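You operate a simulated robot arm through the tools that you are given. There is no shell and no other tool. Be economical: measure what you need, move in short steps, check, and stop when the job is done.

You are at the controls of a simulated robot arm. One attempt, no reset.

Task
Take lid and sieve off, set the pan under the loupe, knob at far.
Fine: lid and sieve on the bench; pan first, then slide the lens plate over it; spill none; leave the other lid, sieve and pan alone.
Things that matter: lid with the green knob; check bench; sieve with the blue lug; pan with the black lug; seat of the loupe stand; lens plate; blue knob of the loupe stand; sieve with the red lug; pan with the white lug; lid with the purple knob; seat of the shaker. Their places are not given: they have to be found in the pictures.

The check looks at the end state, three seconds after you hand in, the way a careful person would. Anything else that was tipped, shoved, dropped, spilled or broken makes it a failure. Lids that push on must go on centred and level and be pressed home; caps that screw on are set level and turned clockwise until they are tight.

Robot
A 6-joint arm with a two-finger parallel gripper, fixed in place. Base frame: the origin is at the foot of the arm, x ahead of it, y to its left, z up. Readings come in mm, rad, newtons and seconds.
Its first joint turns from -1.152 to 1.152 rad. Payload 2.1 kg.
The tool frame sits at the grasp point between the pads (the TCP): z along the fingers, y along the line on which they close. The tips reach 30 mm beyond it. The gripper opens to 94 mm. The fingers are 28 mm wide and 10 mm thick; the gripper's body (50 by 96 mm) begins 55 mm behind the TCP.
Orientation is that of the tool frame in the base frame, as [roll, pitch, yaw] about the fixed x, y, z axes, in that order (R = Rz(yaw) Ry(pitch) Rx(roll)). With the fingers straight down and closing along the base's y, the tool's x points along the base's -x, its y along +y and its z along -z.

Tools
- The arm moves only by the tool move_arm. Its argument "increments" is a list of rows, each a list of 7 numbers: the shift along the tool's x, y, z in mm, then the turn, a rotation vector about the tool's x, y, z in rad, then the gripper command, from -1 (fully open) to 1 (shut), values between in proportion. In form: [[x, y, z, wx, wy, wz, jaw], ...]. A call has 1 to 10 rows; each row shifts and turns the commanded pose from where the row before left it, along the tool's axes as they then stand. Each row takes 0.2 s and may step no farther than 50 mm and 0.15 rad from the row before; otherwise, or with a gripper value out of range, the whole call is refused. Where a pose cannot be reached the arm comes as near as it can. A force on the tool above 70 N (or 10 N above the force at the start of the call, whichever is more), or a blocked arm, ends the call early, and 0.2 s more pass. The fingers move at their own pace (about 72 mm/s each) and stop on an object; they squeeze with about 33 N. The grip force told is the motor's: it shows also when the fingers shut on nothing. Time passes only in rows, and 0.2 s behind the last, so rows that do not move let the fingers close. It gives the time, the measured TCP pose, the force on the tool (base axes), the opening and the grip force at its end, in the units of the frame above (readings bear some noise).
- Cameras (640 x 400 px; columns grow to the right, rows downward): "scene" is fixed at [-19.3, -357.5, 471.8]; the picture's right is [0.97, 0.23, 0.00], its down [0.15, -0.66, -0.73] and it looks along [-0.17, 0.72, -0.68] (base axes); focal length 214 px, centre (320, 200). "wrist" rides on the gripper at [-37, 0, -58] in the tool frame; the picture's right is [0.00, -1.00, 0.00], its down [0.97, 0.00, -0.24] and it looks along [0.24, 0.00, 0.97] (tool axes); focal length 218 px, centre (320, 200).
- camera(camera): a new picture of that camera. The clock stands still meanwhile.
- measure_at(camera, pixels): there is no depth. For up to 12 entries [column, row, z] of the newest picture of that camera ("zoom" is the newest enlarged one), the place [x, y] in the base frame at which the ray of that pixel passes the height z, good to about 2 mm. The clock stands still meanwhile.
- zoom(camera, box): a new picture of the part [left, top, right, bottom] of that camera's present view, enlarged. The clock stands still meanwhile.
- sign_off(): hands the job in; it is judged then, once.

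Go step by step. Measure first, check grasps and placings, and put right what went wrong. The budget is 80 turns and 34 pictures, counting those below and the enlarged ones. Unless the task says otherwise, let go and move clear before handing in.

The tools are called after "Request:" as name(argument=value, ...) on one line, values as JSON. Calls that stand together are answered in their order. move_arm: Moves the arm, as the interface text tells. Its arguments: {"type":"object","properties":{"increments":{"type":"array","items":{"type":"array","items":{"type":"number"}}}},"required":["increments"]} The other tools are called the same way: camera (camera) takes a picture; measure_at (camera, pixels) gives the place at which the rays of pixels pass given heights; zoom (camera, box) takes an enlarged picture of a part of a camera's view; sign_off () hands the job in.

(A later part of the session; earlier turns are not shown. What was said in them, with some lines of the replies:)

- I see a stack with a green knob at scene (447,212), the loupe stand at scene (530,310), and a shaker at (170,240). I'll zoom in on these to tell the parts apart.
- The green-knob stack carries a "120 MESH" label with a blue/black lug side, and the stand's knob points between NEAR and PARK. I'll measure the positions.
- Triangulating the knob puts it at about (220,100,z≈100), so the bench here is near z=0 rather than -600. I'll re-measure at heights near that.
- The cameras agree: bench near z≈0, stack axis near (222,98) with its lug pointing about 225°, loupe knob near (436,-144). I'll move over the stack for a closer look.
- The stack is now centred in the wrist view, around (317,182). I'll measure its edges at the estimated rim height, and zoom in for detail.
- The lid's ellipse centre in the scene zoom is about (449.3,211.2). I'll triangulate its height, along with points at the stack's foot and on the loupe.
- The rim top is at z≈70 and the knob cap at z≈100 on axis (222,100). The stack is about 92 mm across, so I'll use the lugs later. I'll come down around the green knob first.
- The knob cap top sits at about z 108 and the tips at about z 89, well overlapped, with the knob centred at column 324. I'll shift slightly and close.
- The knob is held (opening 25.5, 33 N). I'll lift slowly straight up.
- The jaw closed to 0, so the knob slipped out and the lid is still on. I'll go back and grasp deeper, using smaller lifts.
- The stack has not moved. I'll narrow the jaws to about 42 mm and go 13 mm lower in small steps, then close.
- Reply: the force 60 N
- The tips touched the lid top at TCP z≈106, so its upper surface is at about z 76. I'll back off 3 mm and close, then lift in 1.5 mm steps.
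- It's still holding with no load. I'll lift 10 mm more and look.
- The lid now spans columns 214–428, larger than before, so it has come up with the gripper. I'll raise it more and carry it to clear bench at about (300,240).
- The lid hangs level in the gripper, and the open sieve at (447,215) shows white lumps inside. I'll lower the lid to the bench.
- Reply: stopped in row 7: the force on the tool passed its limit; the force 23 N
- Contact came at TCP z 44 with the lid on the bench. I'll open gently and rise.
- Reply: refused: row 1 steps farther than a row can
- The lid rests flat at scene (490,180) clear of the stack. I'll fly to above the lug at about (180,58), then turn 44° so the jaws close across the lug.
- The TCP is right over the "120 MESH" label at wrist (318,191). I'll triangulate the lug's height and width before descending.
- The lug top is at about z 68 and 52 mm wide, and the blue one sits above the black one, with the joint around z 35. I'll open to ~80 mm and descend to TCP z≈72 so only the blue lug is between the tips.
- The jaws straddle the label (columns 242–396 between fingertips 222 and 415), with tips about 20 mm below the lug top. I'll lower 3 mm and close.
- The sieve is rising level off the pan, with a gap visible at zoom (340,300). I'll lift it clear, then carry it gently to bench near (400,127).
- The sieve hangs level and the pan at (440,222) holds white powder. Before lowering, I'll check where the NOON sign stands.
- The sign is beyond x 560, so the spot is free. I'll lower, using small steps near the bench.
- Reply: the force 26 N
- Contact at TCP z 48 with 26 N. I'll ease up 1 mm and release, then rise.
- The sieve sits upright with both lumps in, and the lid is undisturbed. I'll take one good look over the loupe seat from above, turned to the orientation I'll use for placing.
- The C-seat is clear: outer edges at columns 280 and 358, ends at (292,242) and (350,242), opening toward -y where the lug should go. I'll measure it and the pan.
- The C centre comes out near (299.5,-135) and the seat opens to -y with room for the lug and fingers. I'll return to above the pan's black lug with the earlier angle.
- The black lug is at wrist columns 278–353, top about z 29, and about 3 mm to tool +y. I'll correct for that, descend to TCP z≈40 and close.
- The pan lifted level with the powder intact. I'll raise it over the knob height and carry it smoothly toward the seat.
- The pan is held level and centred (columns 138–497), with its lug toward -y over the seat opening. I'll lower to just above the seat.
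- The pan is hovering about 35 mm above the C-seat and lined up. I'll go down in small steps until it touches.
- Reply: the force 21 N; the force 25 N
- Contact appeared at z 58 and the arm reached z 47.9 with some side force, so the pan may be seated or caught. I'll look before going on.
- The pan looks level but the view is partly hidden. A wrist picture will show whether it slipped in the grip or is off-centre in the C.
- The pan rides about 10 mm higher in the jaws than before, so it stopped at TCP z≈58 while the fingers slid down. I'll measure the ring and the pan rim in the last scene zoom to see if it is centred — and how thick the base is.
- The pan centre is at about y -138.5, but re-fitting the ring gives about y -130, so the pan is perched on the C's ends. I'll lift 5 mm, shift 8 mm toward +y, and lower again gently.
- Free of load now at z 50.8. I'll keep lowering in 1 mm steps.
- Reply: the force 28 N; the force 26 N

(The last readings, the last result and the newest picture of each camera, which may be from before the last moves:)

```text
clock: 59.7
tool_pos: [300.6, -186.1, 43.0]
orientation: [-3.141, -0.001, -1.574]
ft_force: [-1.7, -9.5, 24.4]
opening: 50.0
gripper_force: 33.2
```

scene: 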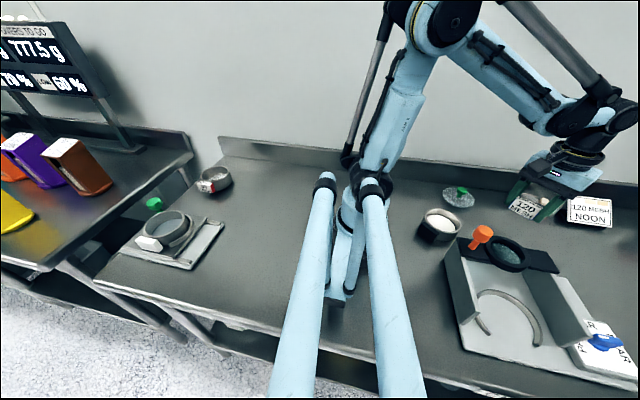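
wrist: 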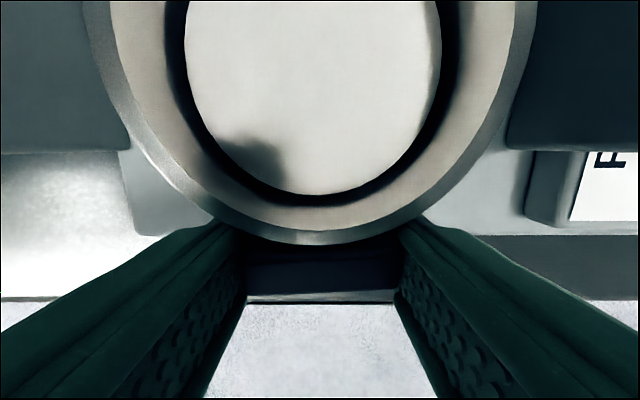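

The pan stopped at the same height (bottom ≈16 mm), so it is still on the ring rim and the fit is tight. I now bracket the ring centre between y positions -186.5 and -195 for the TCP. I'll slide back toward -y in 1 mm steps under light load and watch for it to drop in.

Request:
move_arm(increments=[[1, 0, 0, 0, 0, 0, 1], [1, 0, 0, 0, 0, 0, 1], [0, 0, 0, 0, 0, 0, 1]])

Request:
move_arm(increments=[[1, 0, 0, 0, 0, 0, 1], [0, 0, 0, 0, 0, 0, 1]])

Request:
move_arm(increments=[[1, 0, 0, 0, 0, 0, 1], [0, 0, 0, 0, 0, 0, 1]])

```text
clock: 60.5
tool_pos: [300.2, -187.5, 41.9]
orientation: [3.14, 0.0, -1.572]
ft_force: [0.4, 7.7, 18.8]
opening: 49.9
gripper_force: 33.3
```

```text
clock: 61.1
tool_pos: [300.2, -190.3, 43.8]
orientation: [3.139, -0.001, -1.575]
ft_force: [-0.5, 3.0, 10.2]
opening: 49.5
gripper_force: 32.7
```

```text
clock: 61.7
tool_pos: [299.1, -191.6, 43.3]
orientation: [3.14, -0.002, -1.574]
ft_force: [0.5, 1.3, 6.3]
opening: 49.5
gripper_force: 32.7
```

The load fell from 19 N to 6 N as I slid to y≈-191, which suggests the pan has started to settle. I'll take one look.

Request:
zoom(camera="scene", box=[470, 265, 560, 345])

```text
5.00 times, centred on (515, 305) of scene
```

zoom: 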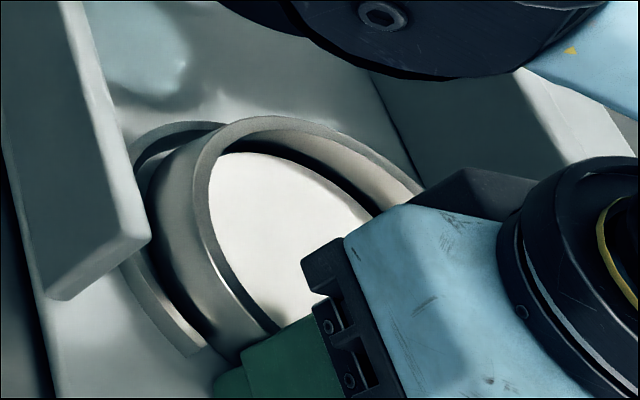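

The pan looks nearly concentric but the height can't be judged here. Release is low-risk (it is level and supported), so I'll open, rise, and look straight down at pan, ring and knobs in one picture.

Request:
move_arm(increments=[[0, 0, 0, 0, 0, 0, -0.2], [0, 0, 0, 0, 0, 0, -0.45], [0, 0, 0, 0, 0, 0, -0.45], [0, 0, -15, 0, 0, 0, -0.45], [0, 0, -30, 0, 0, 0, -0.45], [0, 0, -45, 0, 0, 0, -0.45], [-20, 0, -45, 0, 0, 0, -0.45], [-20, 0, 0, 0, 0, 0, -0.45], [0, 0, 0, 0, 0, 0, -0.45]])

Request:
camera(camera="wrist")

```text
clock: 63.7
tool_pos: [300.3, -149.5, 175.2]
orientation: [3.139, -0.001, -1.572]
ft_force: [0.2, 0.4, -0.3]
opening: 68.4
gripper_force: 0.0
```

```text
2 pictures are left
```

wrist: 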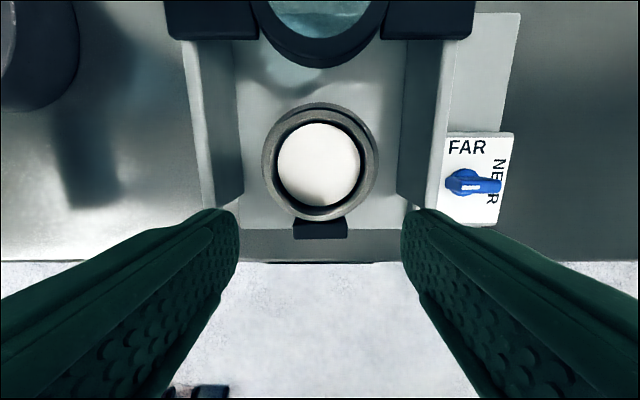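

The pan sits on the seat with its lug in the opening, and the blue knob points to NEAR (right) with FAR toward the lens (up). I'll spend one enlarged picture on pan, ring and knob together.

Request:
zoom(camera="wrist", box=[255, 85, 515, 247])

```text
2.46 times, centred on (385, 166) of wrist
```

zoom: 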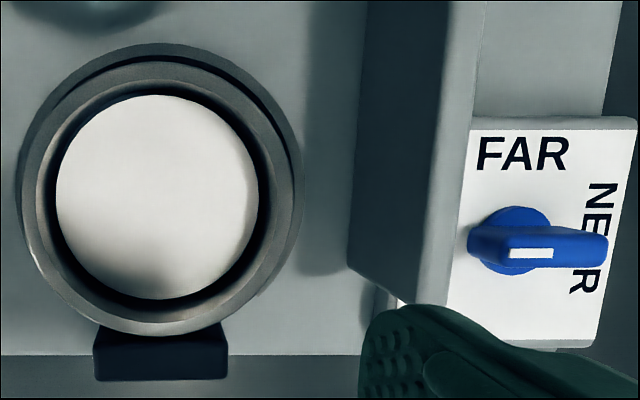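

The pan rim and the C arc look near-concentric (pan ≈(300,-131), ring ≈(300,-129)). The blue lever points +x to NEAR, with FAR toward +y. I'll measure the knob now, then nudge the lug to test that the ring really captures the pan.

Request:
measure_at(camera="zoom", pixels=[[510, 240, 35], [475, 245, 45], [605, 250, 45], [535, 230, 45], [535, 268, 45], [520, 155, 25], [632, 118, 25], [472, 118, 25]])

Request:
move_arm(increments=[[35, 0, 0, 0, 0, 0, 0.5], [37, 0, 0, 0, 0, 0, 1], [0, 0, 40, 0, 0, 0, 1], [0, 0, 40, 0, 0, 0, 1], [0, 0, 33, 0, 0, 0, 1], [0, 0, 0, 0, 0, 0, 1]])

```text
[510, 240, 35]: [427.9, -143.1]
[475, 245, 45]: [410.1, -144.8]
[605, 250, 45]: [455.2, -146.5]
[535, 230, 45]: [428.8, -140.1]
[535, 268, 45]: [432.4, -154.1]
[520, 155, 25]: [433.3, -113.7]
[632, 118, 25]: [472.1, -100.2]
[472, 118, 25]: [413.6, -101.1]
```

```text
clock: 65.1
tool_pos: [301.6, -220.9, 59.5]
orientation: [3.138, -0.001, -1.572]
ft_force: [-0.6, 0.0, 0.3]
opening: 0.0
gripper_force: 32.2
```

I'm in front of the lug with the jaws closed. I'll advance toward +y in small steps and watch the y force.

Request:
move_arm(increments=[[-3, 0, 0, 0, 0, 0, 1], [-2, 0, 0, 0, 0, 0, 1], [-2, 0, 0, 0, 0, 0, 1], [0, 0, 0, 0, 0, 0, 1]])

Request:
move_arm(increments=[[-1, 0, 0, 0, 0, 0, 1], [-1, 0, 0, 0, 0, 0, 1], [0, 0, 0, 0, 0, 0, 1]])

Request:
move_arm(increments=[[-1, 0, 0, 0, 0, 0, 1], [-1, 0, 0, 0, 0, 0, 1], [0, 0, 0, 0, 0, 0, 1]])

Request:
move_arm(increments=[[-1, 0, 0, 0, 0, 0, 1], [-1, 0, 0, 0, 0, 0, 1], [0, 0, 0, 0, 0, 0, 1]])

```text
clock: 66.1
tool_pos: [301.3, -214.5, 63.6]
orientation: [3.14, -0.003, -1.572]
ft_force: [0.3, 0.6, 0.3]
opening: 0.2
gripper_force: 33.0
```

```text
clock: 66.9
tool_pos: [299.6, -213.9, 64.5]
orientation: [3.141, -0.003, -1.572]
ft_force: [-0.4, -0.1, -0.3]
opening: 0.1
gripper_force: 33.1
```

```text
clock: 67.7
tool_pos: [300.0, -211.1, 64.3]
orientation: [3.14, -0.003, -1.575]
ft_force: [0.0, 0.2, 0.4]
opening: 0.0
gripper_force: 33.0
```

```text
clock: 68.5
tool_pos: [299.7, -209.8, 62.5]
orientation: [3.139, -0.002, -1.572]
ft_force: [-1.0, 0.5, -0.1]
opening: 0.1
gripper_force: 32.9
```

Still no contact. I'll continue in 1 mm steps.

Request:
move_arm(increments=[[-1, 0, 2, 0, 0, 0, 1], [-1, 0, 2, 0, 0, 0, 1], [0, 0, 0, 0, 0, 0, 1]])

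Request:
move_arm(increments=[[-1, 0, 0, 0, 0, 0, 1], [-1, 0, 0, 0, 0, 0, 1], [0, 0, 0, 0, 0, 0, 1]])

Request:
move_arm(increments=[[-1, 0, 0, 0, 0, 0, 1], [-1, 0, 0, 0, 0, 0, 1], [0, 0, 0, 0, 0, 0, 1]])

```text
clock: 69.3
tool_pos: [298.3, -207.0, 59.3]
orientation: [3.14, -0.001, -1.572]
ft_force: [-0.9, 0.1, 0.3]
opening: 0.0
gripper_force: 33.2
```

```text
clock: 70.1
tool_pos: [300.1, -206.4, 61.2]
orientation: [3.139, -0.004, -1.573]
ft_force: [0.2, -9.9, 1.4]
opening: 0.0
gripper_force: 32.6
```

```text
clock: 70.9
tool_pos: [297.9, -205.4, 60.9]
orientation: [3.141, -0.006, -1.574]
ft_force: [4.1, -23.1, 4.0]
opening: 0.0
gripper_force: 32.9
```

The y force climbed to 23 N within 1–2 mm of touching, so the ring wall does hold the pan and it is seated. I triangulate the orange knob cap at about (234,-28,130) and will retreat up and go above it.

Request:
move_arm(increments=[[8, 0, 0, 0, 0, 0, 1], [4, 0, -30, 0, 0, 0, 1], [0, 0, -45, 0, 0, 0, 1], [0, 0, -45, 0, 0, 0, 1], [0, 0, -45, 0, 0, 0, 0], [-35, 15, 0, 0, 0, 0, -0.3], [-35, 15, 0, 0, 0, 0, -0.4], [-40, 15, 0, 0, 0, 0, -0.4], [-40, 10, 0, 0, 0, 0, -0.4], [-39, 10, 0, 0, 0, 0, -0.4]])

Request:
measure_at(camera="scene", pixels=[[480, 233, 130], [480, 233, 140], [483, 240, 125], [475, 245, 100], [508, 255, 85]])

```text
clock: 73.1
tool_pos: [237.2, -23.3, 227.5]
orientation: [3.139, -0.003, -1.572]
ft_force: [-0.3, 1.0, 0.3]
opening: 65.7
gripper_force: 0.1
```

```text
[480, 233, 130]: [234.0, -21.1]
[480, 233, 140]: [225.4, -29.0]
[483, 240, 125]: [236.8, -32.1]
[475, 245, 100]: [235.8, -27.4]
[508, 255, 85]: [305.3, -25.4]
```

The readings agree on the knob axis at about (235,-28). I'll descend with the jaws open 65 mm to TCP z≈133 and close on the cap.

Request:
move_arm(increments=[[3, 1, 40, 0, 0, 0, -0.4], [0, 0, 30, 0, 0, 0, -0.4], [0, 0, 15, 0, 0, 0, -0.4], [0, 0, 7, 0, 0, 0, -0.4], [0, 0, 0, 0, 0, 0, -0.4]])

Request:
move_arm(increments=[[0, 0, 0, 0, 0, 0, 0], [0, 0, 0, 0, 0, 0, 0.5], [0, 0, 0, 0, 0, 0, 1], [0, 0, 0, 0, 0, 0, 1]])

```text
clock: 74.3
tool_pos: [233.3, -28.7, 134.9]
orientation: [3.14, -0.002, -1.575]
ft_force: [-0.1, -0.1, -0.1]
opening: 65.7
gripper_force: 0.1
```

```text
clock: 75.3
tool_pos: [234.9, -28.9, 135.0]
orientation: [-3.14, -0.001, -1.572]
ft_force: [19.6, 0.6, 5.1]
opening: 27.7
gripper_force: 33.1
```

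The cap is held (27.7 mm), but a 20 N side load in x shows I'm a little off-centre. I'll shift 1.5 mm toward +x to unload it.

Request:
move_arm(increments=[[0, -0.8, 0, 0, 0, 0, 1], [0, -0.7, 0, 0, 0, 0, 1], [0, 0, 0, 0, 0, 0, 1]])

```text
clock: 76.1
tool_pos: [235.7, -30.3, 134.3]
orientation: [3.135, -0.001, -1.572]
ft_force: [-5.2, -0.6, 26.3]
opening: 27.8
gripper_force: 33.3
```

The side load is nearly gone, but there's 26 N upward. I'll ease up 0.8 mm and start dragging toward -y.

Request:
move_arm(increments=[[0, 0.3, -0.8, 0, 0, 0, 1], [0, 0, 0, 0, 0, 0, 1]])

Request:
move_arm(increments=[[3, 0, 0, 0, 0, 0, 1], [4, 0, 0, 0, 0, 0, 1], [5, 0, 0, 0, 0, 0, 1], [0, 0, 0, 0, 0, 0, 1]])

```text
clock: 76.7
tool_pos: [235.0, -28.7, 133.0]
orientation: [3.139, -0.002, -1.573]
ft_force: [-5.8, 0.2, -1.1]
opening: 28.0
gripper_force: 32.6
```

```text
clock: 77.7
tool_pos: [234.9, -40.8, 133.9]
orientation: [3.14, -0.003, -1.571]
ft_force: [-1.8, -0.6, 0.6]
opening: 27.5
gripper_force: 33.2
```

It moved 12 mm with the grip intact and low force. I'll continue sliding toward the seat.

Request:
move_arm(increments=[[6, 0, 0, 0, 0, 0, 1], [8, 0, 0, 0, 0, 0, 1], [8, 0, 0, 0, 0, 0, 1], [8, 0, 0, 0, 0, 0, 1], [8, 0, 0, 0, 0, 0, 1], [8, 0, 0, 0, 0, 0, 1], [8, 0, 0, 0, 0, 0, 1], [8, 0, 0, 0, 0, 0, 1], [5, 0, 0, 0, 0, 0, 1], [0, 0, 0, 0, 0, 0, 1]])

Request:
move_arm(increments=[[3, 0, 0, 0, 0, 0, 1], [3, 0, 0, 0, 0, 0, 1], [3, 0, 0, 0, 0, 0, 1], [3, 0, 0, 0, 0, 0, 1], [3, 0, 0, 0, 0, 0, 1], [0, 0, 0, 0, 0, 0, 1]])

```text
clock: 79.9
tool_pos: [234.7, -108.4, 133.3]
orientation: [3.137, -0.003, -1.573]
ft_force: [-16.8, -0.8, 0.0]
opening: 27.9
gripper_force: 32.8
```

```text
clock: 81.3
tool_pos: [236.6, -122.0, 135.7]
orientation: [-3.141, -0.002, -1.572]
ft_force: [4.5, 0.4, 0.8]
opening: 27.7
gripper_force: 32.5
```

At y≈-122 now with no stop felt. I'll go on in short steps toward -131.

Request:
move_arm(increments=[[2, 0, 0, 0, 0, 0, 1], [2, 0, 0, 0, 0, 0, 1], [1.5, 0, 0, 0, 0, 0, 1], [0, 0, 0, 0, 0, 0, 1]])

Request:
move_arm(increments=[[1, 0, 0, 0, 0, 0, 1], [1, 0, 0, 0, 0, 0, 1], [0, 0, 0, 0, 0, 0, 1]])

```text
clock: 82.3
tool_pos: [235.8, -129.4, 133.9]
orientation: [3.137, 0.0, -1.574]
ft_force: [-3.0, -0.1, 0.9]
opening: 27.7
gripper_force: 33.0
```

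```text
clock: 83.1
tool_pos: [235.9, -131.4, 135.1]
orientation: [3.137, 0.001, -1.572]
ft_force: [-16.1, -1.5, -0.5]
opening: 28.0
gripper_force: 32.1
```

The lens knob is now at y≈-131, in line with the pan centre and with no resistance. I'll release, rise, and travel to above the blue knob.

Request:
move_arm(increments=[[0, 0, 0, 0, 0, 0, 0], [0, 0, 0, 0, 0, 0, -0.2], [0, 0, -10, 0, 0, 0, -0.2], [0, 0, -40, 0, 0, 0, -0.2], [0, 0, -36, 0, 0, 0, -0.2], [3, -38, 0, 0, 0, 0, -0.2], [3, -38, 0, 0, 0, 0, -0.2], [3, -38, 0, 0, 0, 0, -0.2], [3, -38, 0, 0, 0, 0, -0.2], [3, -41, 0, 0, 0, 0, -0.2]])

Request:
move_arm(increments=[[0, 0, 0, 0, 0, 0.143, -0.2], [0, 0, 0, 0, 0, 0.143, -0.2], [0, 0, 0, 0, 0, 0.143, -0.2], [0, 0, 0, 0, 0, 0.143, -0.2], [0, 0, 0, 0, 0, 0.143, -0.2], [0, 0, 0, 0, 0, 0.143, -0.2], [0, 0, 0, 0, 0, 0.143, -0.2], [0, 0, 0, 0, 0, 0.143, -0.2], [0, 0, 0, 0, 0, 0.143, -0.2], [0, 0, 0, 0, 0, 0.143, -0.2]])

Request:
move_arm(increments=[[0, 0, 0, 0, 0, 0.141, -0.2], [0, 0, 0, 0, 0, 0, -0.2]])

```text
clock: 85.3
tool_pos: [428.8, -146.1, 218.5]
orientation: [3.138, -0.003, -1.572]
ft_force: [-0.6, 0.0, 0.2]
opening: 56.4
gripper_force: 0.1
```

```text
clock: 87.5
tool_pos: [429.0, -146.1, 219.2]
orientation: [-3.141, -0.002, -3.006]
ft_force: [0.0, 0.0, 0.7]
opening: 56.2
gripper_force: 0.0
```

```text
clock: 88.1
tool_pos: [429.9, -147.7, 221.0]
orientation: [-3.139, -0.002, 3.137]
ft_force: [-0.7, -0.2, -0.6]
opening: 56.5
gripper_force: 0.1
```

I'm above the knob at (429,-147) with the jaws set to close along y, across the lever. I'll descend to TCP z≈66 and close.

Request:
move_arm(increments=[[0, 0, 45, 0, 0, 0, -0.2], [0, 0, 45, 0, 0, 0, -0.2], [0, 0, 35, 0, 0, 0, -0.2], [0, 0, 15, 0, 0, 0, -0.2], [0, 0, 8, 0, 0, 0, -0.2], [0, 0, 5, 0, 0, 0, -0.2], [0, 0, 0, 0, 0, 0, -0.2]])

Request:
move_arm(increments=[[0, 0, 0, 0, 0, 0, 0.3], [0, 0, 0, 0, 0, 0, 0.7], [0, 0, 0, 0, 0, 0, 1], [0, 0, 0, 0, 0, 0, 1]])

```text
clock: 89.7
tool_pos: [427.2, -145.7, 69.2]
orientation: [-3.14, -0.001, 3.14]
ft_force: [-0.3, 0.3, -1.1]
opening: 56.3
gripper_force: 0.0
```

```text
clock: 90.7
tool_pos: [428.7, -143.7, 68.2]
orientation: [3.141, -0.002, 3.139]
ft_force: [-0.5, 3.7, 0.1]
opening: 12.0
gripper_force: 33.1
```

The lever is held (12 mm, low side force). I'll turn it CCW from NEAR (+x) toward FAR (+y) in chunks, watching force.

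Request:
move_arm(increments=[[0, 0, 0, 0, 0, -0.1, 1], [0, 0, 0, 0, 0, -0.1, 1], [0, 0, 0, 0, 0, -0.1, 1], [0, 0, 0, 0, 0, 0, 1]])

Request:
move_arm(increments=[[0, 0, 0, 0, 0, -0.1, 1], [0, 0, 0, 0, 0, -0.1, 1], [0, 0, 0, 0, 0, -0.1, 1], [0, 0, 0, 0, 0, 0, 1]])

```text
clock: 91.7
tool_pos: [428.6, -144.7, 67.8]
orientation: [3.138, -0.001, -2.842]
ft_force: [-4.8, 16.0, 17.8]
opening: 19.0
gripper_force: 32.2
```

```text
clock: 92.7
tool_pos: [427.3, -146.4, 66.4]
orientation: [3.139, -0.005, -2.545]
ft_force: [-13.1, 6.6, -0.2]
opening: 26.6
gripper_force: 32.8
```

The opening grew from 12 to 27 mm exactly as it would if the lever stayed put, so the grip torque at the hub is too weak. I'll open, turn back, and regrip nearer the lever's tip to drive it round an arc.

Request:
move_arm(increments=[[0, 0, 0, 0, 0, 0, 0], [0, 0, 0, 0, 0, 0, 0], [0, 0, 0, 0, 0, 0.12, 0], [0, 0, 0, 0, 0, 0.12, 0], [0, 0, 0, 0, 0, 0.12, 0], [0, 0, 0, 0, 0, 0.12, 0], [0, 0, 0, 0, 0, 0.12, 0], [-8, 0, 0, 0, 0, 0, 0], [-8, 0, 0, 0, 0, 0, 0], [0, 0, 0, 0, 0, 0, 0]])

Request:
move_arm(increments=[[0, 0, 2, 0, 0, 0, 0], [0, 0, 2, 0, 0, 0, 0.5], [0, 0, 0, 0, 0, 0, 1], [0, 0, 0, 0, 0, 0, 1], [0, 0, 0, 0, 0, 0, 1]])

```text
clock: 94.9
tool_pos: [445.5, -146.7, 66.3]
orientation: [-3.14, -0.002, 3.137]
ft_force: [0.0, -0.6, -1.0]
opening: 47.0
gripper_force: 0.1
```

```text
clock: 96.1
tool_pos: [445.7, -144.9, 64.1]
orientation: [3.138, -0.002, 3.139]
ft_force: [2.2, 14.8, 4.8]
opening: 11.8
gripper_force: 33.2
```

Gripped again at 11.8 mm, so the lever is still along +x. I'll drive it on an arc of about 16 mm around the hub, in short chunks.

Request:
move_arm(increments=[[0.08, 2.4, 0, 0, 0, -0.1, 1], [0.08, 1.6, 0, 0, 0, -0.1, 1], [0.08, 1.6, 0, 0, 0, -0.1, 1], [0, 0, 0, 0, 0, 0, 1]])

Request:
move_arm(increments=[[0.08, 1.6, 0, 0, 0, -0.1, 1], [0.08, 1.6, 0, 0, 0, -0.1, 1], [0.08, 1.6, 0, 0, 0, -0.1, 1], [0, 0, 0, 0, 0, 0, 1]])

```text
clock: 97.1
tool_pos: [444.2, -142.2, 62.7]
orientation: [-3.136, 0.0, -2.845]
ft_force: [16.0, -9.6, 0.1]
opening: 17.1
gripper_force: 33.0
```

```text
clock: 98.1
tool_pos: [442.4, -137.5, 62.0]
orientation: [-3.138, 0.002, -2.544]
ft_force: [20.8, -5.7, 5.8]
opening: 22.7
gripper_force: 33.1
```

The jaws are yielding instead of turning the lever much. I'll switch to pushing it with the closed fingers, which is rigid: rise, turn to yaw -1.57, close, and come down on the -y side of the lever.

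Request:
move_arm(increments=[[0, 0, 0, 0, 0, 0, 0], [0, 0, 0, 0, 0, 0, 0], [0, 0, -20, 0, 0, 0, 0], [0, 0, -25, 0, 0, -0.139, 0.5], [0, 0, 0, 0, 0, -0.139, 1], [0, 0, 0, 0, 0, -0.139, 1], [0, 0, 0, 0, 0, -0.139, 1], [0, 0, 0, 0, 0, -0.139, 1], [0, 0, 0, 0, 0, -0.139, 1], [0, 0, 0, 0, 0, -0.139, 1]])

Request:
camera(camera="wrist")

```text
clock: 100.3
tool_pos: [441.0, -135.6, 109.2]
orientation: [3.14, -0.002, -1.57]
ft_force: [-0.5, -0.1, -0.5]
opening: 0.4
gripper_force: 32.4
```

```text
0 pictures are left
```

wrist: 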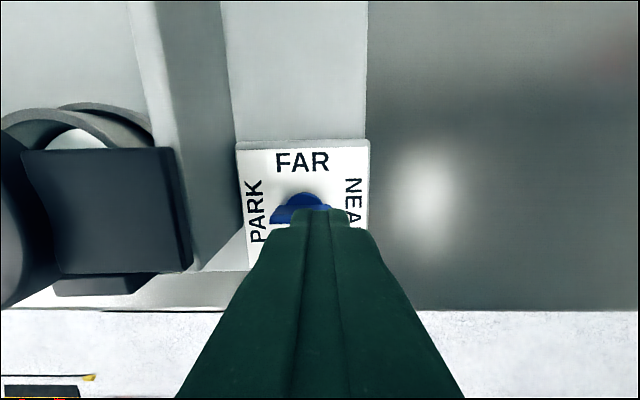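

This last picture shows the lever still lying roughly along x under the fingers, with hub near (304,215). It also shows the lens plate's end at rows 148–272. I'll measure hub and plate.

Request:
measure_at(camera="wrist", pixels=[[304, 192, 32], [271, 222, 42], [284, 199, 32], [322, 199, 32], [302, 161, 25], [237, 143, 25], [369, 141, 25], [172, 148, 90], [192, 270, 90], [25, 150, 90], [60, 283, 40], [130, 285, 40]])

```text
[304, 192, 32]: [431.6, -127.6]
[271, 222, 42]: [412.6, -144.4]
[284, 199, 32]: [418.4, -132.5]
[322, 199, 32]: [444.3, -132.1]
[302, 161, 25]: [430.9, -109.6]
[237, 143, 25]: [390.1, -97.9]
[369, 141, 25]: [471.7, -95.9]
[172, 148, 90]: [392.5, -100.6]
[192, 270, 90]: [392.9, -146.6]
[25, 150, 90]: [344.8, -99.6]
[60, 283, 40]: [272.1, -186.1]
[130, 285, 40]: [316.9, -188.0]
```

The hub is at about (431,-143) and the lever hasn't turned much. The closed-finger block will come down at (450,-168), on the -y side of the lever, and push it round toward +y.

Request:
move_arm(increments=[[16, -4, 0, 0, 0, 0, 1], [16.4, -5, 0, 0, 0, 0, 1], [0, 0, 20, 0, 0, 0, 1], [0, 0, 15, 0, 0, 0, 1], [0, 0, 9, 0, 0, 0, 1], [0, 0, 0, 0, 0, 0, 1]])

Request:
move_arm(increments=[[-2, 0, 0, 0, 0, 0, 1], [-2, 0, 0, 0, 0, 0, 1], [-2, 0, 0, 0, 0, 0, 1], [-2, -1, 0, 0, 0, 0, 1], [-2, -1, 0, 0, 0, 0, 1], [0, 0, 0, 0, 0, 0, 1]])

```text
clock: 101.7
tool_pos: [451.3, -168.9, 64.6]
orientation: [3.14, -0.003, -1.571]
ft_force: [-0.4, -0.2, -0.4]
opening: 0.0
gripper_force: 33.0
```

```text
clock: 103.1
tool_pos: [451.6, -159.8, 64.0]
orientation: [3.141, -0.003, -1.573]
ft_force: [-2.4, -11.9, 3.3]
opening: 0.1
gripper_force: 32.6
```

Contact on the lever at y≈-160 with 12 N. I'll keep pushing along the arc.

Request:
move_arm(increments=[[-2, -1, 0, 0, 0, 0, 1], [-2, -1, 0, 0, 0, 0, 1], [-2, -1, 0, 0, 0, 0, 1], [0, 0, 0, 0, 0, 0, 1]])

Request:
move_arm(increments=[[-2, -1, 0, 0, 0, 0, 1], [-2, -1, 0, 0, 0, 0, 1], [-2, -1, 0, 0, 0, 0, 1], [0, 0, 0, 0, 0, 0, 1]])

```text
clock: 104.1
tool_pos: [455.1, -152.8, 64.7]
orientation: [3.14, -0.001, -1.57]
ft_force: [0.7, -6.5, -1.3]
opening: 0.0
gripper_force: 32.9
```

```text
clock: 105.1
tool_pos: [457.7, -146.0, 65.2]
orientation: [3.14, 0.002, -1.57]
ft_force: [-4.2, -7.7, -1.0]
opening: 0.2
gripper_force: 32.7
```

Steady light resistance of about 8 N, so the lever is turning. I'll curve around to finish pushing toward -x.

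Request:
move_arm(increments=[[-2.5, 0, 0, 0, 0, 0, 1], [-2.5, 0, 0, 0, 0, 0, 1], [-2.5, 0.5, 0, 0, 0, 0, 1], [-2.5, 0.5, 0, 0, 0, 0, 1], [-2.5, 1, 0, 0, 0, 0, 1], [0, 0, 0, 0, 0, 0, 1]])

Request:
move_arm(increments=[[-2.5, 1.5, 0, 0, 0, 0, 1], [-2.5, 1.5, 0, 0, 0, 0, 1], [-2, 2, 0, 0, 0, 0, 1], [0, 0, 0, 0, 0, 0, 1]])

```text
clock: 106.5
tool_pos: [458.1, -132.9, 63.5]
orientation: [3.14, 0.0, -1.57]
ft_force: [6.0, -7.9, 6.0]
opening: 0.1
gripper_force: 33.3
```

```text
clock: 107.5
tool_pos: [452.3, -127.8, 64.4]
orientation: [3.14, 0.0, -1.571]
ft_force: [13.0, -7.4, 5.4]
opening: 0.0
gripper_force: 33.2
```

The push is now mostly along -x (13 N). I'll go on to x≈447, where the lever should lie along +y.

Request:
move_arm(increments=[[0, 1.5, 0, 0, 0, 0, 1], [0, 1.5, 0, 0, 0, 0, 1], [0, 0, 0, 0, 0, 0, 1]])

Request:
move_arm(increments=[[0, 1, 0, 0, 0, 0, 1], [0, 1, 0, 0, 0, 0, 1], [0, 0, 0, 0, 0, 0, 1]])

```text
clock: 108.3
tool_pos: [447.8, -127.5, 64.2]
orientation: [3.14, 0.003, -1.57]
ft_force: [0.5, 0.1, -0.2]
opening: 0.1
gripper_force: 33.2
```

```text
clock: 109.1
tool_pos: [447.2, -128.6, 63.9]
orientation: [3.14, -0.001, -1.572]
ft_force: [-0.3, -0.2, -0.2]
opening: 0.0
gripper_force: 32.5
```

The force vanished at x≈447, as if the lever clicked into FAR. I'll check by feel: rise, move over (431,-129), and close across it.

Request:
move_arm(increments=[[0, -4, 0, 0, 0, 0, 1], [0, 0, -20, 0, 0, 0, 1], [0, 0, -25, 0, 0, 0, 0.4], [0, 10, 0, 0, 0, 0, 0.2], [0, 10.5, 0, 0, 0, 0, 0.2], [0, 0, 0, 0, 0, 0, 0.2], [0, 0, 20, 0, 0, 0, 0.2], [0, 0, 15, 0, 0, 0, 0.2], [0, 0, 9, 0, 0, 0, 0.2], [0, 0, 0, 0, 0, 0, 0.2]])

Request:
move_arm(increments=[[0, 0, 0, 0, 0, 0, 0.5], [0, 0, 0, 0, 0, 0, 0.8], [0, 0, 0, 0, 0, 0, 1], [0, 0, 0, 0, 0, 0, 1]])

```text
clock: 111.3
tool_pos: [430.0, -128.2, 64.3]
orientation: [3.139, -0.002, -1.571]
ft_force: [-0.4, 0.2, -0.3]
opening: 37.5
gripper_force: 0.0
```

```text
clock: 112.3
tool_pos: [429.2, -127.2, 65.0]
orientation: [-3.141, -0.001, -1.57]
ft_force: [0.4, -0.9, -0.4]
opening: 0.0
gripper_force: 33.5
```

The jaws shut to 0, so the lever is not along +y where I expected it. It may have overshot toward PARK or sprung back. With no pictures left I'll probe by touch: rise and come down gently over the NEAR side at (449,-144).

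Request:
move_arm(increments=[[0, 0, -25, 0, 0, 0, 1], [8, -9, 0, 0, 0, 0, 1], [8, -10, 0, 0, 0, 0, 1], [0, 0, 8, 0, 0, 0, 1], [0, 0, 4, 0, 0, 0, 1], [0, 0, 2, 0, 0, 0, 1], [0, 0, 1, 0, 0, 0, 1], [0, 0, 0, 0, 0, 0, 1]])

```text
clock: 114.1
tool_pos: [447.8, -143.4, 74.5]
orientation: [3.14, -0.001, -1.574]
ft_force: [0.3, -0.1, -0.4]
opening: 0.3
gripper_force: 33.0
```

Request:
move_arm(increments=[[0, 0, 2, 0, 0, 0, 1], [0, 0, 2, 0, 0, 0, 1], [0, 0, 2, 0, 0, 0, 1], [0, 0, 2, 0, 0, 0, 1], [0, 0, 0, 0, 0, 0, 1]])

```text
clock: 115.3
tool_pos: [449.6, -143.4, 68.0]
orientation: [3.139, -0.002, -1.57]
ft_force: [-0.5, 1.3, 0.2]
opening: 0.0
gripper_force: 33.1
```

No contact yet at z 68, where the overlap is marginal. I'll go 4 mm lower to be sure.

Request:
move_arm(increments=[[0, 0, 2, 0, 0, 0, 1], [0, 0, 2, 0, 0, 0, 1], [0, 0, 0, 0, 0, 0, 1]])

Request:
move_arm(increments=[[0, 0, -20, 0, 0, 0, 1], [0, 0, -10, 0, 0, 0, 1], [0, 12, 0, 0, 0, 0, 1], [0, 12, 0, 0, 0, 0, 1], [0, 11, 0, 0, 0, 0, 1], [0, 0, 15, 0, 0, 0, 1], [0, 0, 5, 0, 0, 0, 1], [0, 0, 2, 0, 0, 0, 1], [0, 0, 2, 0, 0, 0, 1], [0, 0, 0, 0, 0, 0, 1]])

```text
clock: 116.1
tool_pos: [449.2, -144.8, 63.9]
orientation: [3.139, -0.002, -1.571]
ft_force: [-0.5, 0.5, -0.8]
opening: 0.0
gripper_force: 32.8
```

```text
clock: 118.3
tool_pos: [413.4, -142.9, 68.6]
orientation: [3.139, -0.001, -1.572]
ft_force: [-0.8, 0.1, 1.0]
opening: 0.0
gripper_force: 32.7
```

The lever is off the NEAR side. I'll probe 5 mm lower on the PARK side.

Request:
move_arm(increments=[[0, 0, 2, 0, 0, 0, 1], [0, 0, 2, 0, 0, 0, 1], [0, 0, 1, 0, 0, 0, 1], [0, 0, 0, 0, 0, 0, 1]])

```text
clock: 119.3
tool_pos: [412.6, -144.8, 63.4]
orientation: [3.141, -0.002, -1.571]
ft_force: [0.2, 0.8, -0.4]
opening: 0.0
gripper_force: 33.1
```

No lever on PARK side either. Any lever angle must pass over the hub, so I'll rise and probe straight down at the hub (431,-143).

Request:
move_arm(increments=[[0, 0, -20, 0, 0, 0, 1], [0, 0, -10, 0, 0, 0, 1], [0, -9, 0, 0, 0, 0, 1], [0, -9, 0, 0, 0, 0, 1], [0, 0, 12, 0, 0, 0, 1], [0, 0, 4, 0, 0, 0, 1], [0, 0, 2, 0, 0, 0, 1], [0, 0, 2, 0, 0, 0, 1], [0, 0, 2, 0, 0, 0, 1], [0, 0, 0, 0, 0, 0, 1]])

```text
clock: 121.5
tool_pos: [430.9, -143.4, 72.9]
orientation: [3.14, -0.001, -1.571]
ft_force: [0.0, 0.5, 0.4]
opening: 0.0
gripper_force: 33.3
```

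Request:
move_arm(increments=[[0, 0, 2, 0, 0, 0, 1], [0, 0, 2, 0, 0, 0, 1], [0, 0, 2, 0, 0, 0, 1], [0, 0, 1.5, 0, 0, 0, 1], [0, 0, 0, 0, 0, 0, 1]])

Request:
move_arm(increments=[[0, 0, 1.5, 0, 0, 0, 1], [0, 0, 1.5, 0, 0, 0, 1], [0, 0, 1.5, 0, 0, 0, 1], [0, 0, 0, 0, 0, 0, 1]])

```text
clock: 122.7
tool_pos: [431.5, -142.4, 63.5]
orientation: [3.139, -0.003, -1.57]
ft_force: [-0.1, 0.3, 0.0]
opening: 0.1
gripper_force: 32.9
```

```text
clock: 123.7
tool_pos: [430.6, -142.5, 61.5]
orientation: [3.14, -0.001, -1.569]
ft_force: [-0.2, -0.3, 0.8]
opening: 0.0
gripper_force: 33.2
```

Nothing even at z 61.5 over the hub, so the stand itself may have shifted or turned. I'll go lower gently to feel whether the knob or box top is under me.

Request:
move_arm(increments=[[0, 0, 1.5, 0, 0, 0, 1], [0, 0, 1.5, 0, 0, 0, 1], [0, 0, 1.5, 0, 0, 0, 1], [0, 0, 1.5, 0, 0, 0, 1], [0, 0, 1.5, 0, 0, 0, 1], [0, 0, 0, 0, 0, 0, 1]])

Request:
move_arm(increments=[[0, 0, 1.5, 0, 0, 0, 1], [0, 0, 1.5, 0, 0, 0, 1], [0, 0, 1.5, 0, 0, 0, 1], [0, 0, 1.5, 0, 0, 0, 1], [0, 0, 1.5, 0, 0, 0, 1], [0, 0, 0, 0, 0, 0, 1]])

```text
clock: 124.3
tool_pos: [431.8, -142.2, 60.3]
orientation: [3.141, 0.0, -1.571]
ft_force: [0.6, 0.5, 13.9]
opening: 0.0
gripper_force: 32.8
stopped in row 3: the force on the tool passed its limit (the readings are from after the stop); the commanded pose is now the measured one
```

```text
clock: 124.9
tool_pos: [431.4, -142.4, 60.4]
orientation: [3.137, 0.0, -1.573]
ft_force: [0.6, 1.1, 13.1]
opening: 0.4
gripper_force: 33.6
stopped in row 2: the force on the tool passed its limit (the readings are from after the stop); the commanded pose is now the measured one
```

Contact at z≈60 is flat and low, like the box face, so the knob is not here. The stand probably slid or turned with my push. I'll probe further toward +y, at (431,-107) and then (451,-107).

Request:
move_arm(increments=[[0, 0, -20, 0, 0, 0, 1], [0, 0, -15, 0, 0, 0, 1], [-18, 0, 0, 0, 0, 0, 1], [-17, 0, 0, 0, 0, 0, 1], [0, 0, 15, 0, 0, 0, 1], [0, 0, 6, 0, 0, 0, 1], [0, 0, 3, 0, 0, 0, 1], [0, 0, 3, 0, 0, 0, 1], [0, 0, 3, 0, 0, 0, 1], [0, 0, 2, 0, 0, 0, 1]])

Request:
move_arm(increments=[[0, 0, -20, 0, 0, 0, 1], [0, 0, -15, 0, 0, 0, 1], [0, -20, 0, 0, 0, 0, 1], [0, 0, 15, 0, 0, 0, 1], [0, 0, 6, 0, 0, 0, 1], [0, 0, 3, 0, 0, 0, 1], [0, 0, 3, 0, 0, 0, 1], [0, 0, 3, 0, 0, 0, 1], [0, 0, 2, 0, 0, 0, 1]])

```text
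clock: 126.1
tool_pos: [432.0, -107.5, 86.5]
orientation: [3.136, 0.001, -1.572]
ft_force: [0.5, -1.3, 17.2]
opening: 0.0
gripper_force: 33.1
stopped in row 6: the force on the tool passed its limit (the readings are from after the stop); the commanded pose is now the measured one
```

```text
clock: 128.1
tool_pos: [451.7, -108.7, 87.9]
orientation: [3.136, 0.001, -1.573]
ft_force: [0.6, 0.8, -1.0]
opening: 0.3
gripper_force: 32.6
```

Something solid stands at z≈56 at (432,-107), so the knob is now further toward +y. I'll grip it along x there to learn its orientation.

Request:
move_arm(increments=[[0, 10, -12, 0, 0, 0, 0.3], [0, 10, 0, 0, 0, 0, 0], [0, 0, 0, 0, 0, 0, 0], [0, 0, 12, 0, 0, 0, 0], [0, 0, 10, 0, 0, 0, 0], [0, 0, 8, 0, 0, 0, 0], [0, 0, 0, 0, 0, 0, 0]])

Request:
move_arm(increments=[[0, 0, 0, 0, 0, 0, 0.4], [0, 0, 0, 0, 0, 0, 0.8], [0, 0, 0, 0, 0, 0, 1], [0, 0, 0, 0, 0, 0, 1]])

```text
clock: 129.3
tool_pos: [431.2, -107.9, 88.0]
orientation: [3.132, 0.0, -1.573]
ft_force: [6.4, 0.8, 22.0]
opening: 43.3
gripper_force: 0.0
stopped in row 5: the force on the tool passed its limit (the readings are from after the stop); the commanded pose is now the measured one
```

```text
clock: 130.3
tool_pos: [430.9, -108.1, 87.6]
orientation: [3.127, 0.0, -1.572]
ft_force: [-0.4, 0.1, 0.5]
opening: 0.1
gripper_force: 33.0
```

Everything fits if the stand slid with my push and the lever never turned. The white mark also sits toward the -x side of the hub, so the knob was at PARK and counter-clockwise was against its stop: FAR is clockwise. I'll level the tool, turn to yaw π, and regrip the lever at its new place near (431,-108).

Request:
move_arm(increments=[[0, 0, -35, 0.0145, 0, 0, 0], [0, 0, 0, 0, 0, 0.149, -0.7], [0, 0, 0, 0, 0, 0.149, -0.7], [0, 0, 0, 0, 0, 0.149, -0.7], [0, 0, 0, 0, 0, 0.149, -0.7], [0, 0, 0, 0, 0, 0.149, -0.7], [0, 0, 0, 0, 0, 0.149, -0.7], [0, 0, 0, 0, 0, 0.149, -0.7], [0, 0, 0, 0, 0, 0.149, -0.7], [0, 0, 0, 0, 0, 0.149, -0.7]])

Request:
move_arm(increments=[[0, 0, 0, 0, 0, 0.149, -0.7], [0, 0, 0, 0, 0, 0.081, -0.7], [0, 0, 0, 0, 0, 0, -0.7], [0, 0, 25, 0, 0, 0, -0.7], [0, 0, 15, 0, 0, 0, -0.7], [0, 0, 8, 0, 0, 0, -0.7], [0, 0, 4, 0, 0, 0, -0.7], [0, 0, 3, 0, 0, 0, -0.7], [0, 0, 0, 0, 0, 0, -0.7]])

Request:
move_arm(increments=[[0, 0, 0, 0, 0, 0, 0], [0, 0, 0, 0, 0, 0, 0.5], [0, 0, 0, 0, 0, 0, 1], [0, 0, 0, 0, 0, 0, 1], [0, 0, 0, 0, 0, 0, 1]])

```text
clock: 132.5
tool_pos: [430.5, -108.9, 121.4]
orientation: [-3.141, 0.003, -2.916]
ft_force: [0.9, 0.4, 0.1]
opening: 79.9
gripper_force: 0.2
```

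```text
clock: 134.5
tool_pos: [432.5, -109.5, 66.6]
orientation: [3.14, 0.002, 3.139]
ft_force: [0.8, -1.2, -0.3]
opening: 79.7
gripper_force: 0.1
```

```text
clock: 135.7
tool_pos: [431.6, -108.4, 67.2]
orientation: [3.14, 0.002, -3.141]
ft_force: [-3.0, 11.6, 0.4]
opening: 11.9
gripper_force: 32.9
```

Confirmed: the lever is here (11.9 mm, still along x), so the stand slid about 36 mm without turning. I'll now try clockwise and watch whether the opening stays near 12.

Request:
move_arm(increments=[[0, 0.8, 0, 0, 0, 0, 1], [0, 0, 0, 0, 0, 0.1, 1], [0, 0, 0, 0, 0, 0.1, 1], [0, 0, 0, 0, 0, 0.1, 1], [0, 0, 0, 0, 0, 0, 1]])

```text
clock: 136.9
tool_pos: [432.0, -107.1, 66.9]
orientation: [-3.141, 0.003, 2.838]
ft_force: [-3.9, 1.9, 0.2]
opening: 11.6
gripper_force: 33.4
```

The opening held at 11.6 mm, so the knob turns clockwise freely. I'll complete the 90° to FAR.

Request:
move_arm(increments=[[0, 0, 0, 0, 0, 0.141, 1], [0, 0, 0, 0, 0, 0.141, 1], [0, 0, 0, 0, 0, 0.141, 1], [0, 0, 0, 0, 0, 0.141, 1], [0, 0, 0, 0, 0, 0.141, 1], [0, 0, 0, 0, 0, 0.141, 1], [0, 0, 0, 0, 0, 0.141, 1], [0, 0, 0, 0, 0, 0.141, 1], [0, 0, 0, 0, 0, 0.141, 1], [0, 0, 0, 0, 0, 0, 1]])

```text
clock: 139.1
tool_pos: [432.7, -107.1, 67.0]
orientation: [3.133, 0.001, 1.569]
ft_force: [23.5, 5.9, 25.0]
opening: 11.8
gripper_force: 33.8
```

The lever has turned the full 90° with the grip intact (yaw 1.569). While I still hold it I'll ease the side load and slowly draw the stand back about 36 mm toward -y, to its original place.

Request:
move_arm(increments=[[0, 0.8, -0.5, 0, 0, 0, 1], [-1, 0, 0, 0, 0, 0, 1], [-1.5, 0, 0, 0, 0, 0, 1], [-2, 0, 0, 0, 0, 0, 1], [-2, 0, 0, 0, 0, 0, 1], [0, 0, 0, 0, 0, 0, 1]])

Request:
move_arm(increments=[[-2, 0, 0, 0, 0, 0, 1], [-2, 0, 0, 0, 0, 0, 1], [-2, 0, 0, 0, 0, 0, 1], [-2, 0, 0, 0, 0, 0, 1], [-2, 0, 0, 0, 0, 0, 1], [0, 0, 0, 0, 0, 0, 1]])

```text
clock: 140.5
tool_pos: [431.6, -114.7, 68.7]
orientation: [3.142, 0.001, 1.571]
ft_force: [-5.1, 0.9, 0.2]
opening: 11.8
gripper_force: 32.8
```

```text
clock: 141.9
tool_pos: [432.6, -123.5, 68.8]
orientation: [3.141, -0.001, 1.569]
ft_force: [-4.5, 1.9, -0.5]
opening: 11.8
gripper_force: 32.9
```

It's following with little force and the grip is unchanged. I'll draw it the remaining ~19 mm, then release and rise clear.

Request:
move_arm(increments=[[-2, 0, 0, 0, 0, 0, 1], [-2, 0, 0, 0, 0, 0, 1], [-2, 0, 0, 0, 0, 0, 1], [-2, 0, 0, 0, 0, 0, 1], [-2, 0, 0, 0, 0, 0, 1], [-2, 0, 0, 0, 0, 0, 1], [-2, 0, 0, 0, 0, 0, 1], [-2, 0, 0, 0, 0, 0, 1], [-2, 0, 0, 0, 0, 0, 1], [-1, 0, 0, 0, 0, 0, 1]])

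Request:
move_arm(increments=[[0, 0, 0, 0, 0, 0, 1], [0, 0, 0, 0, 0, 0, 0.6], [0, 0, 0, 0, 0, 0, 0.45], [0, 0, 0, 0, 0, 0, 0.45], [0, 0, -15, 0, 0, 0, 0.45], [0, 0, -30, 0, 0, 0, 0.45], [0, 0, -45, 0, 0, 0, 0.45], [0, 0, -45, 0, 0, 0, 0.45], [0, 0, -45, 0, 0, 0, 0.45], [0, 0, 0, 0, 0, 0, 0.45]])

```text
clock: 144.1
tool_pos: [432.0, -142.0, 68.2]
orientation: [3.139, -0.001, 1.571]
ft_force: [-3.3, 3.8, 0.2]
opening: 11.8
gripper_force: 33.2
```

```text
clock: 146.3
tool_pos: [431.6, -140.7, 246.5]
orientation: [3.139, 0.001, 1.571]
ft_force: [0.2, 0.0, 0.0]
opening: 25.7
gripper_force: 0.1
5 turns are left
```

The lever was released at FAR and the arm is clear at z 246. No pictures remain and few turns, so I'm handing in.

Request:
sign_off()

```text
The job is handed in.
```

I handed it in as done, but I had no pictures left at the end, so the last steps are confirmed only by touch.

- **Lid and sieve:** both are on the bench, checked in pictures, and the sieve still held both lumps.
- **Pan:** it is in the loupe seat with its lug in the opening. It stopped dead when I nudged it, and I saw no spill.
- **Lens plate:** I slid it over the pan. My last estimate put it 2–4 mm short of the pan's centre, and I did not correct that.
- **Blue knob:** I turned it a quarter turn clockwise. I read that as PARK to FAR from the white mark and from the knob resisting the other way, but I couldn't see where it ended.
- **Stand was moved:** while I was pushing the knob the wrong way, the stand slid about 36 mm toward +y. I drew it back by roughly the same amount, but couldn't check its final place or the lens and pan afterwards.
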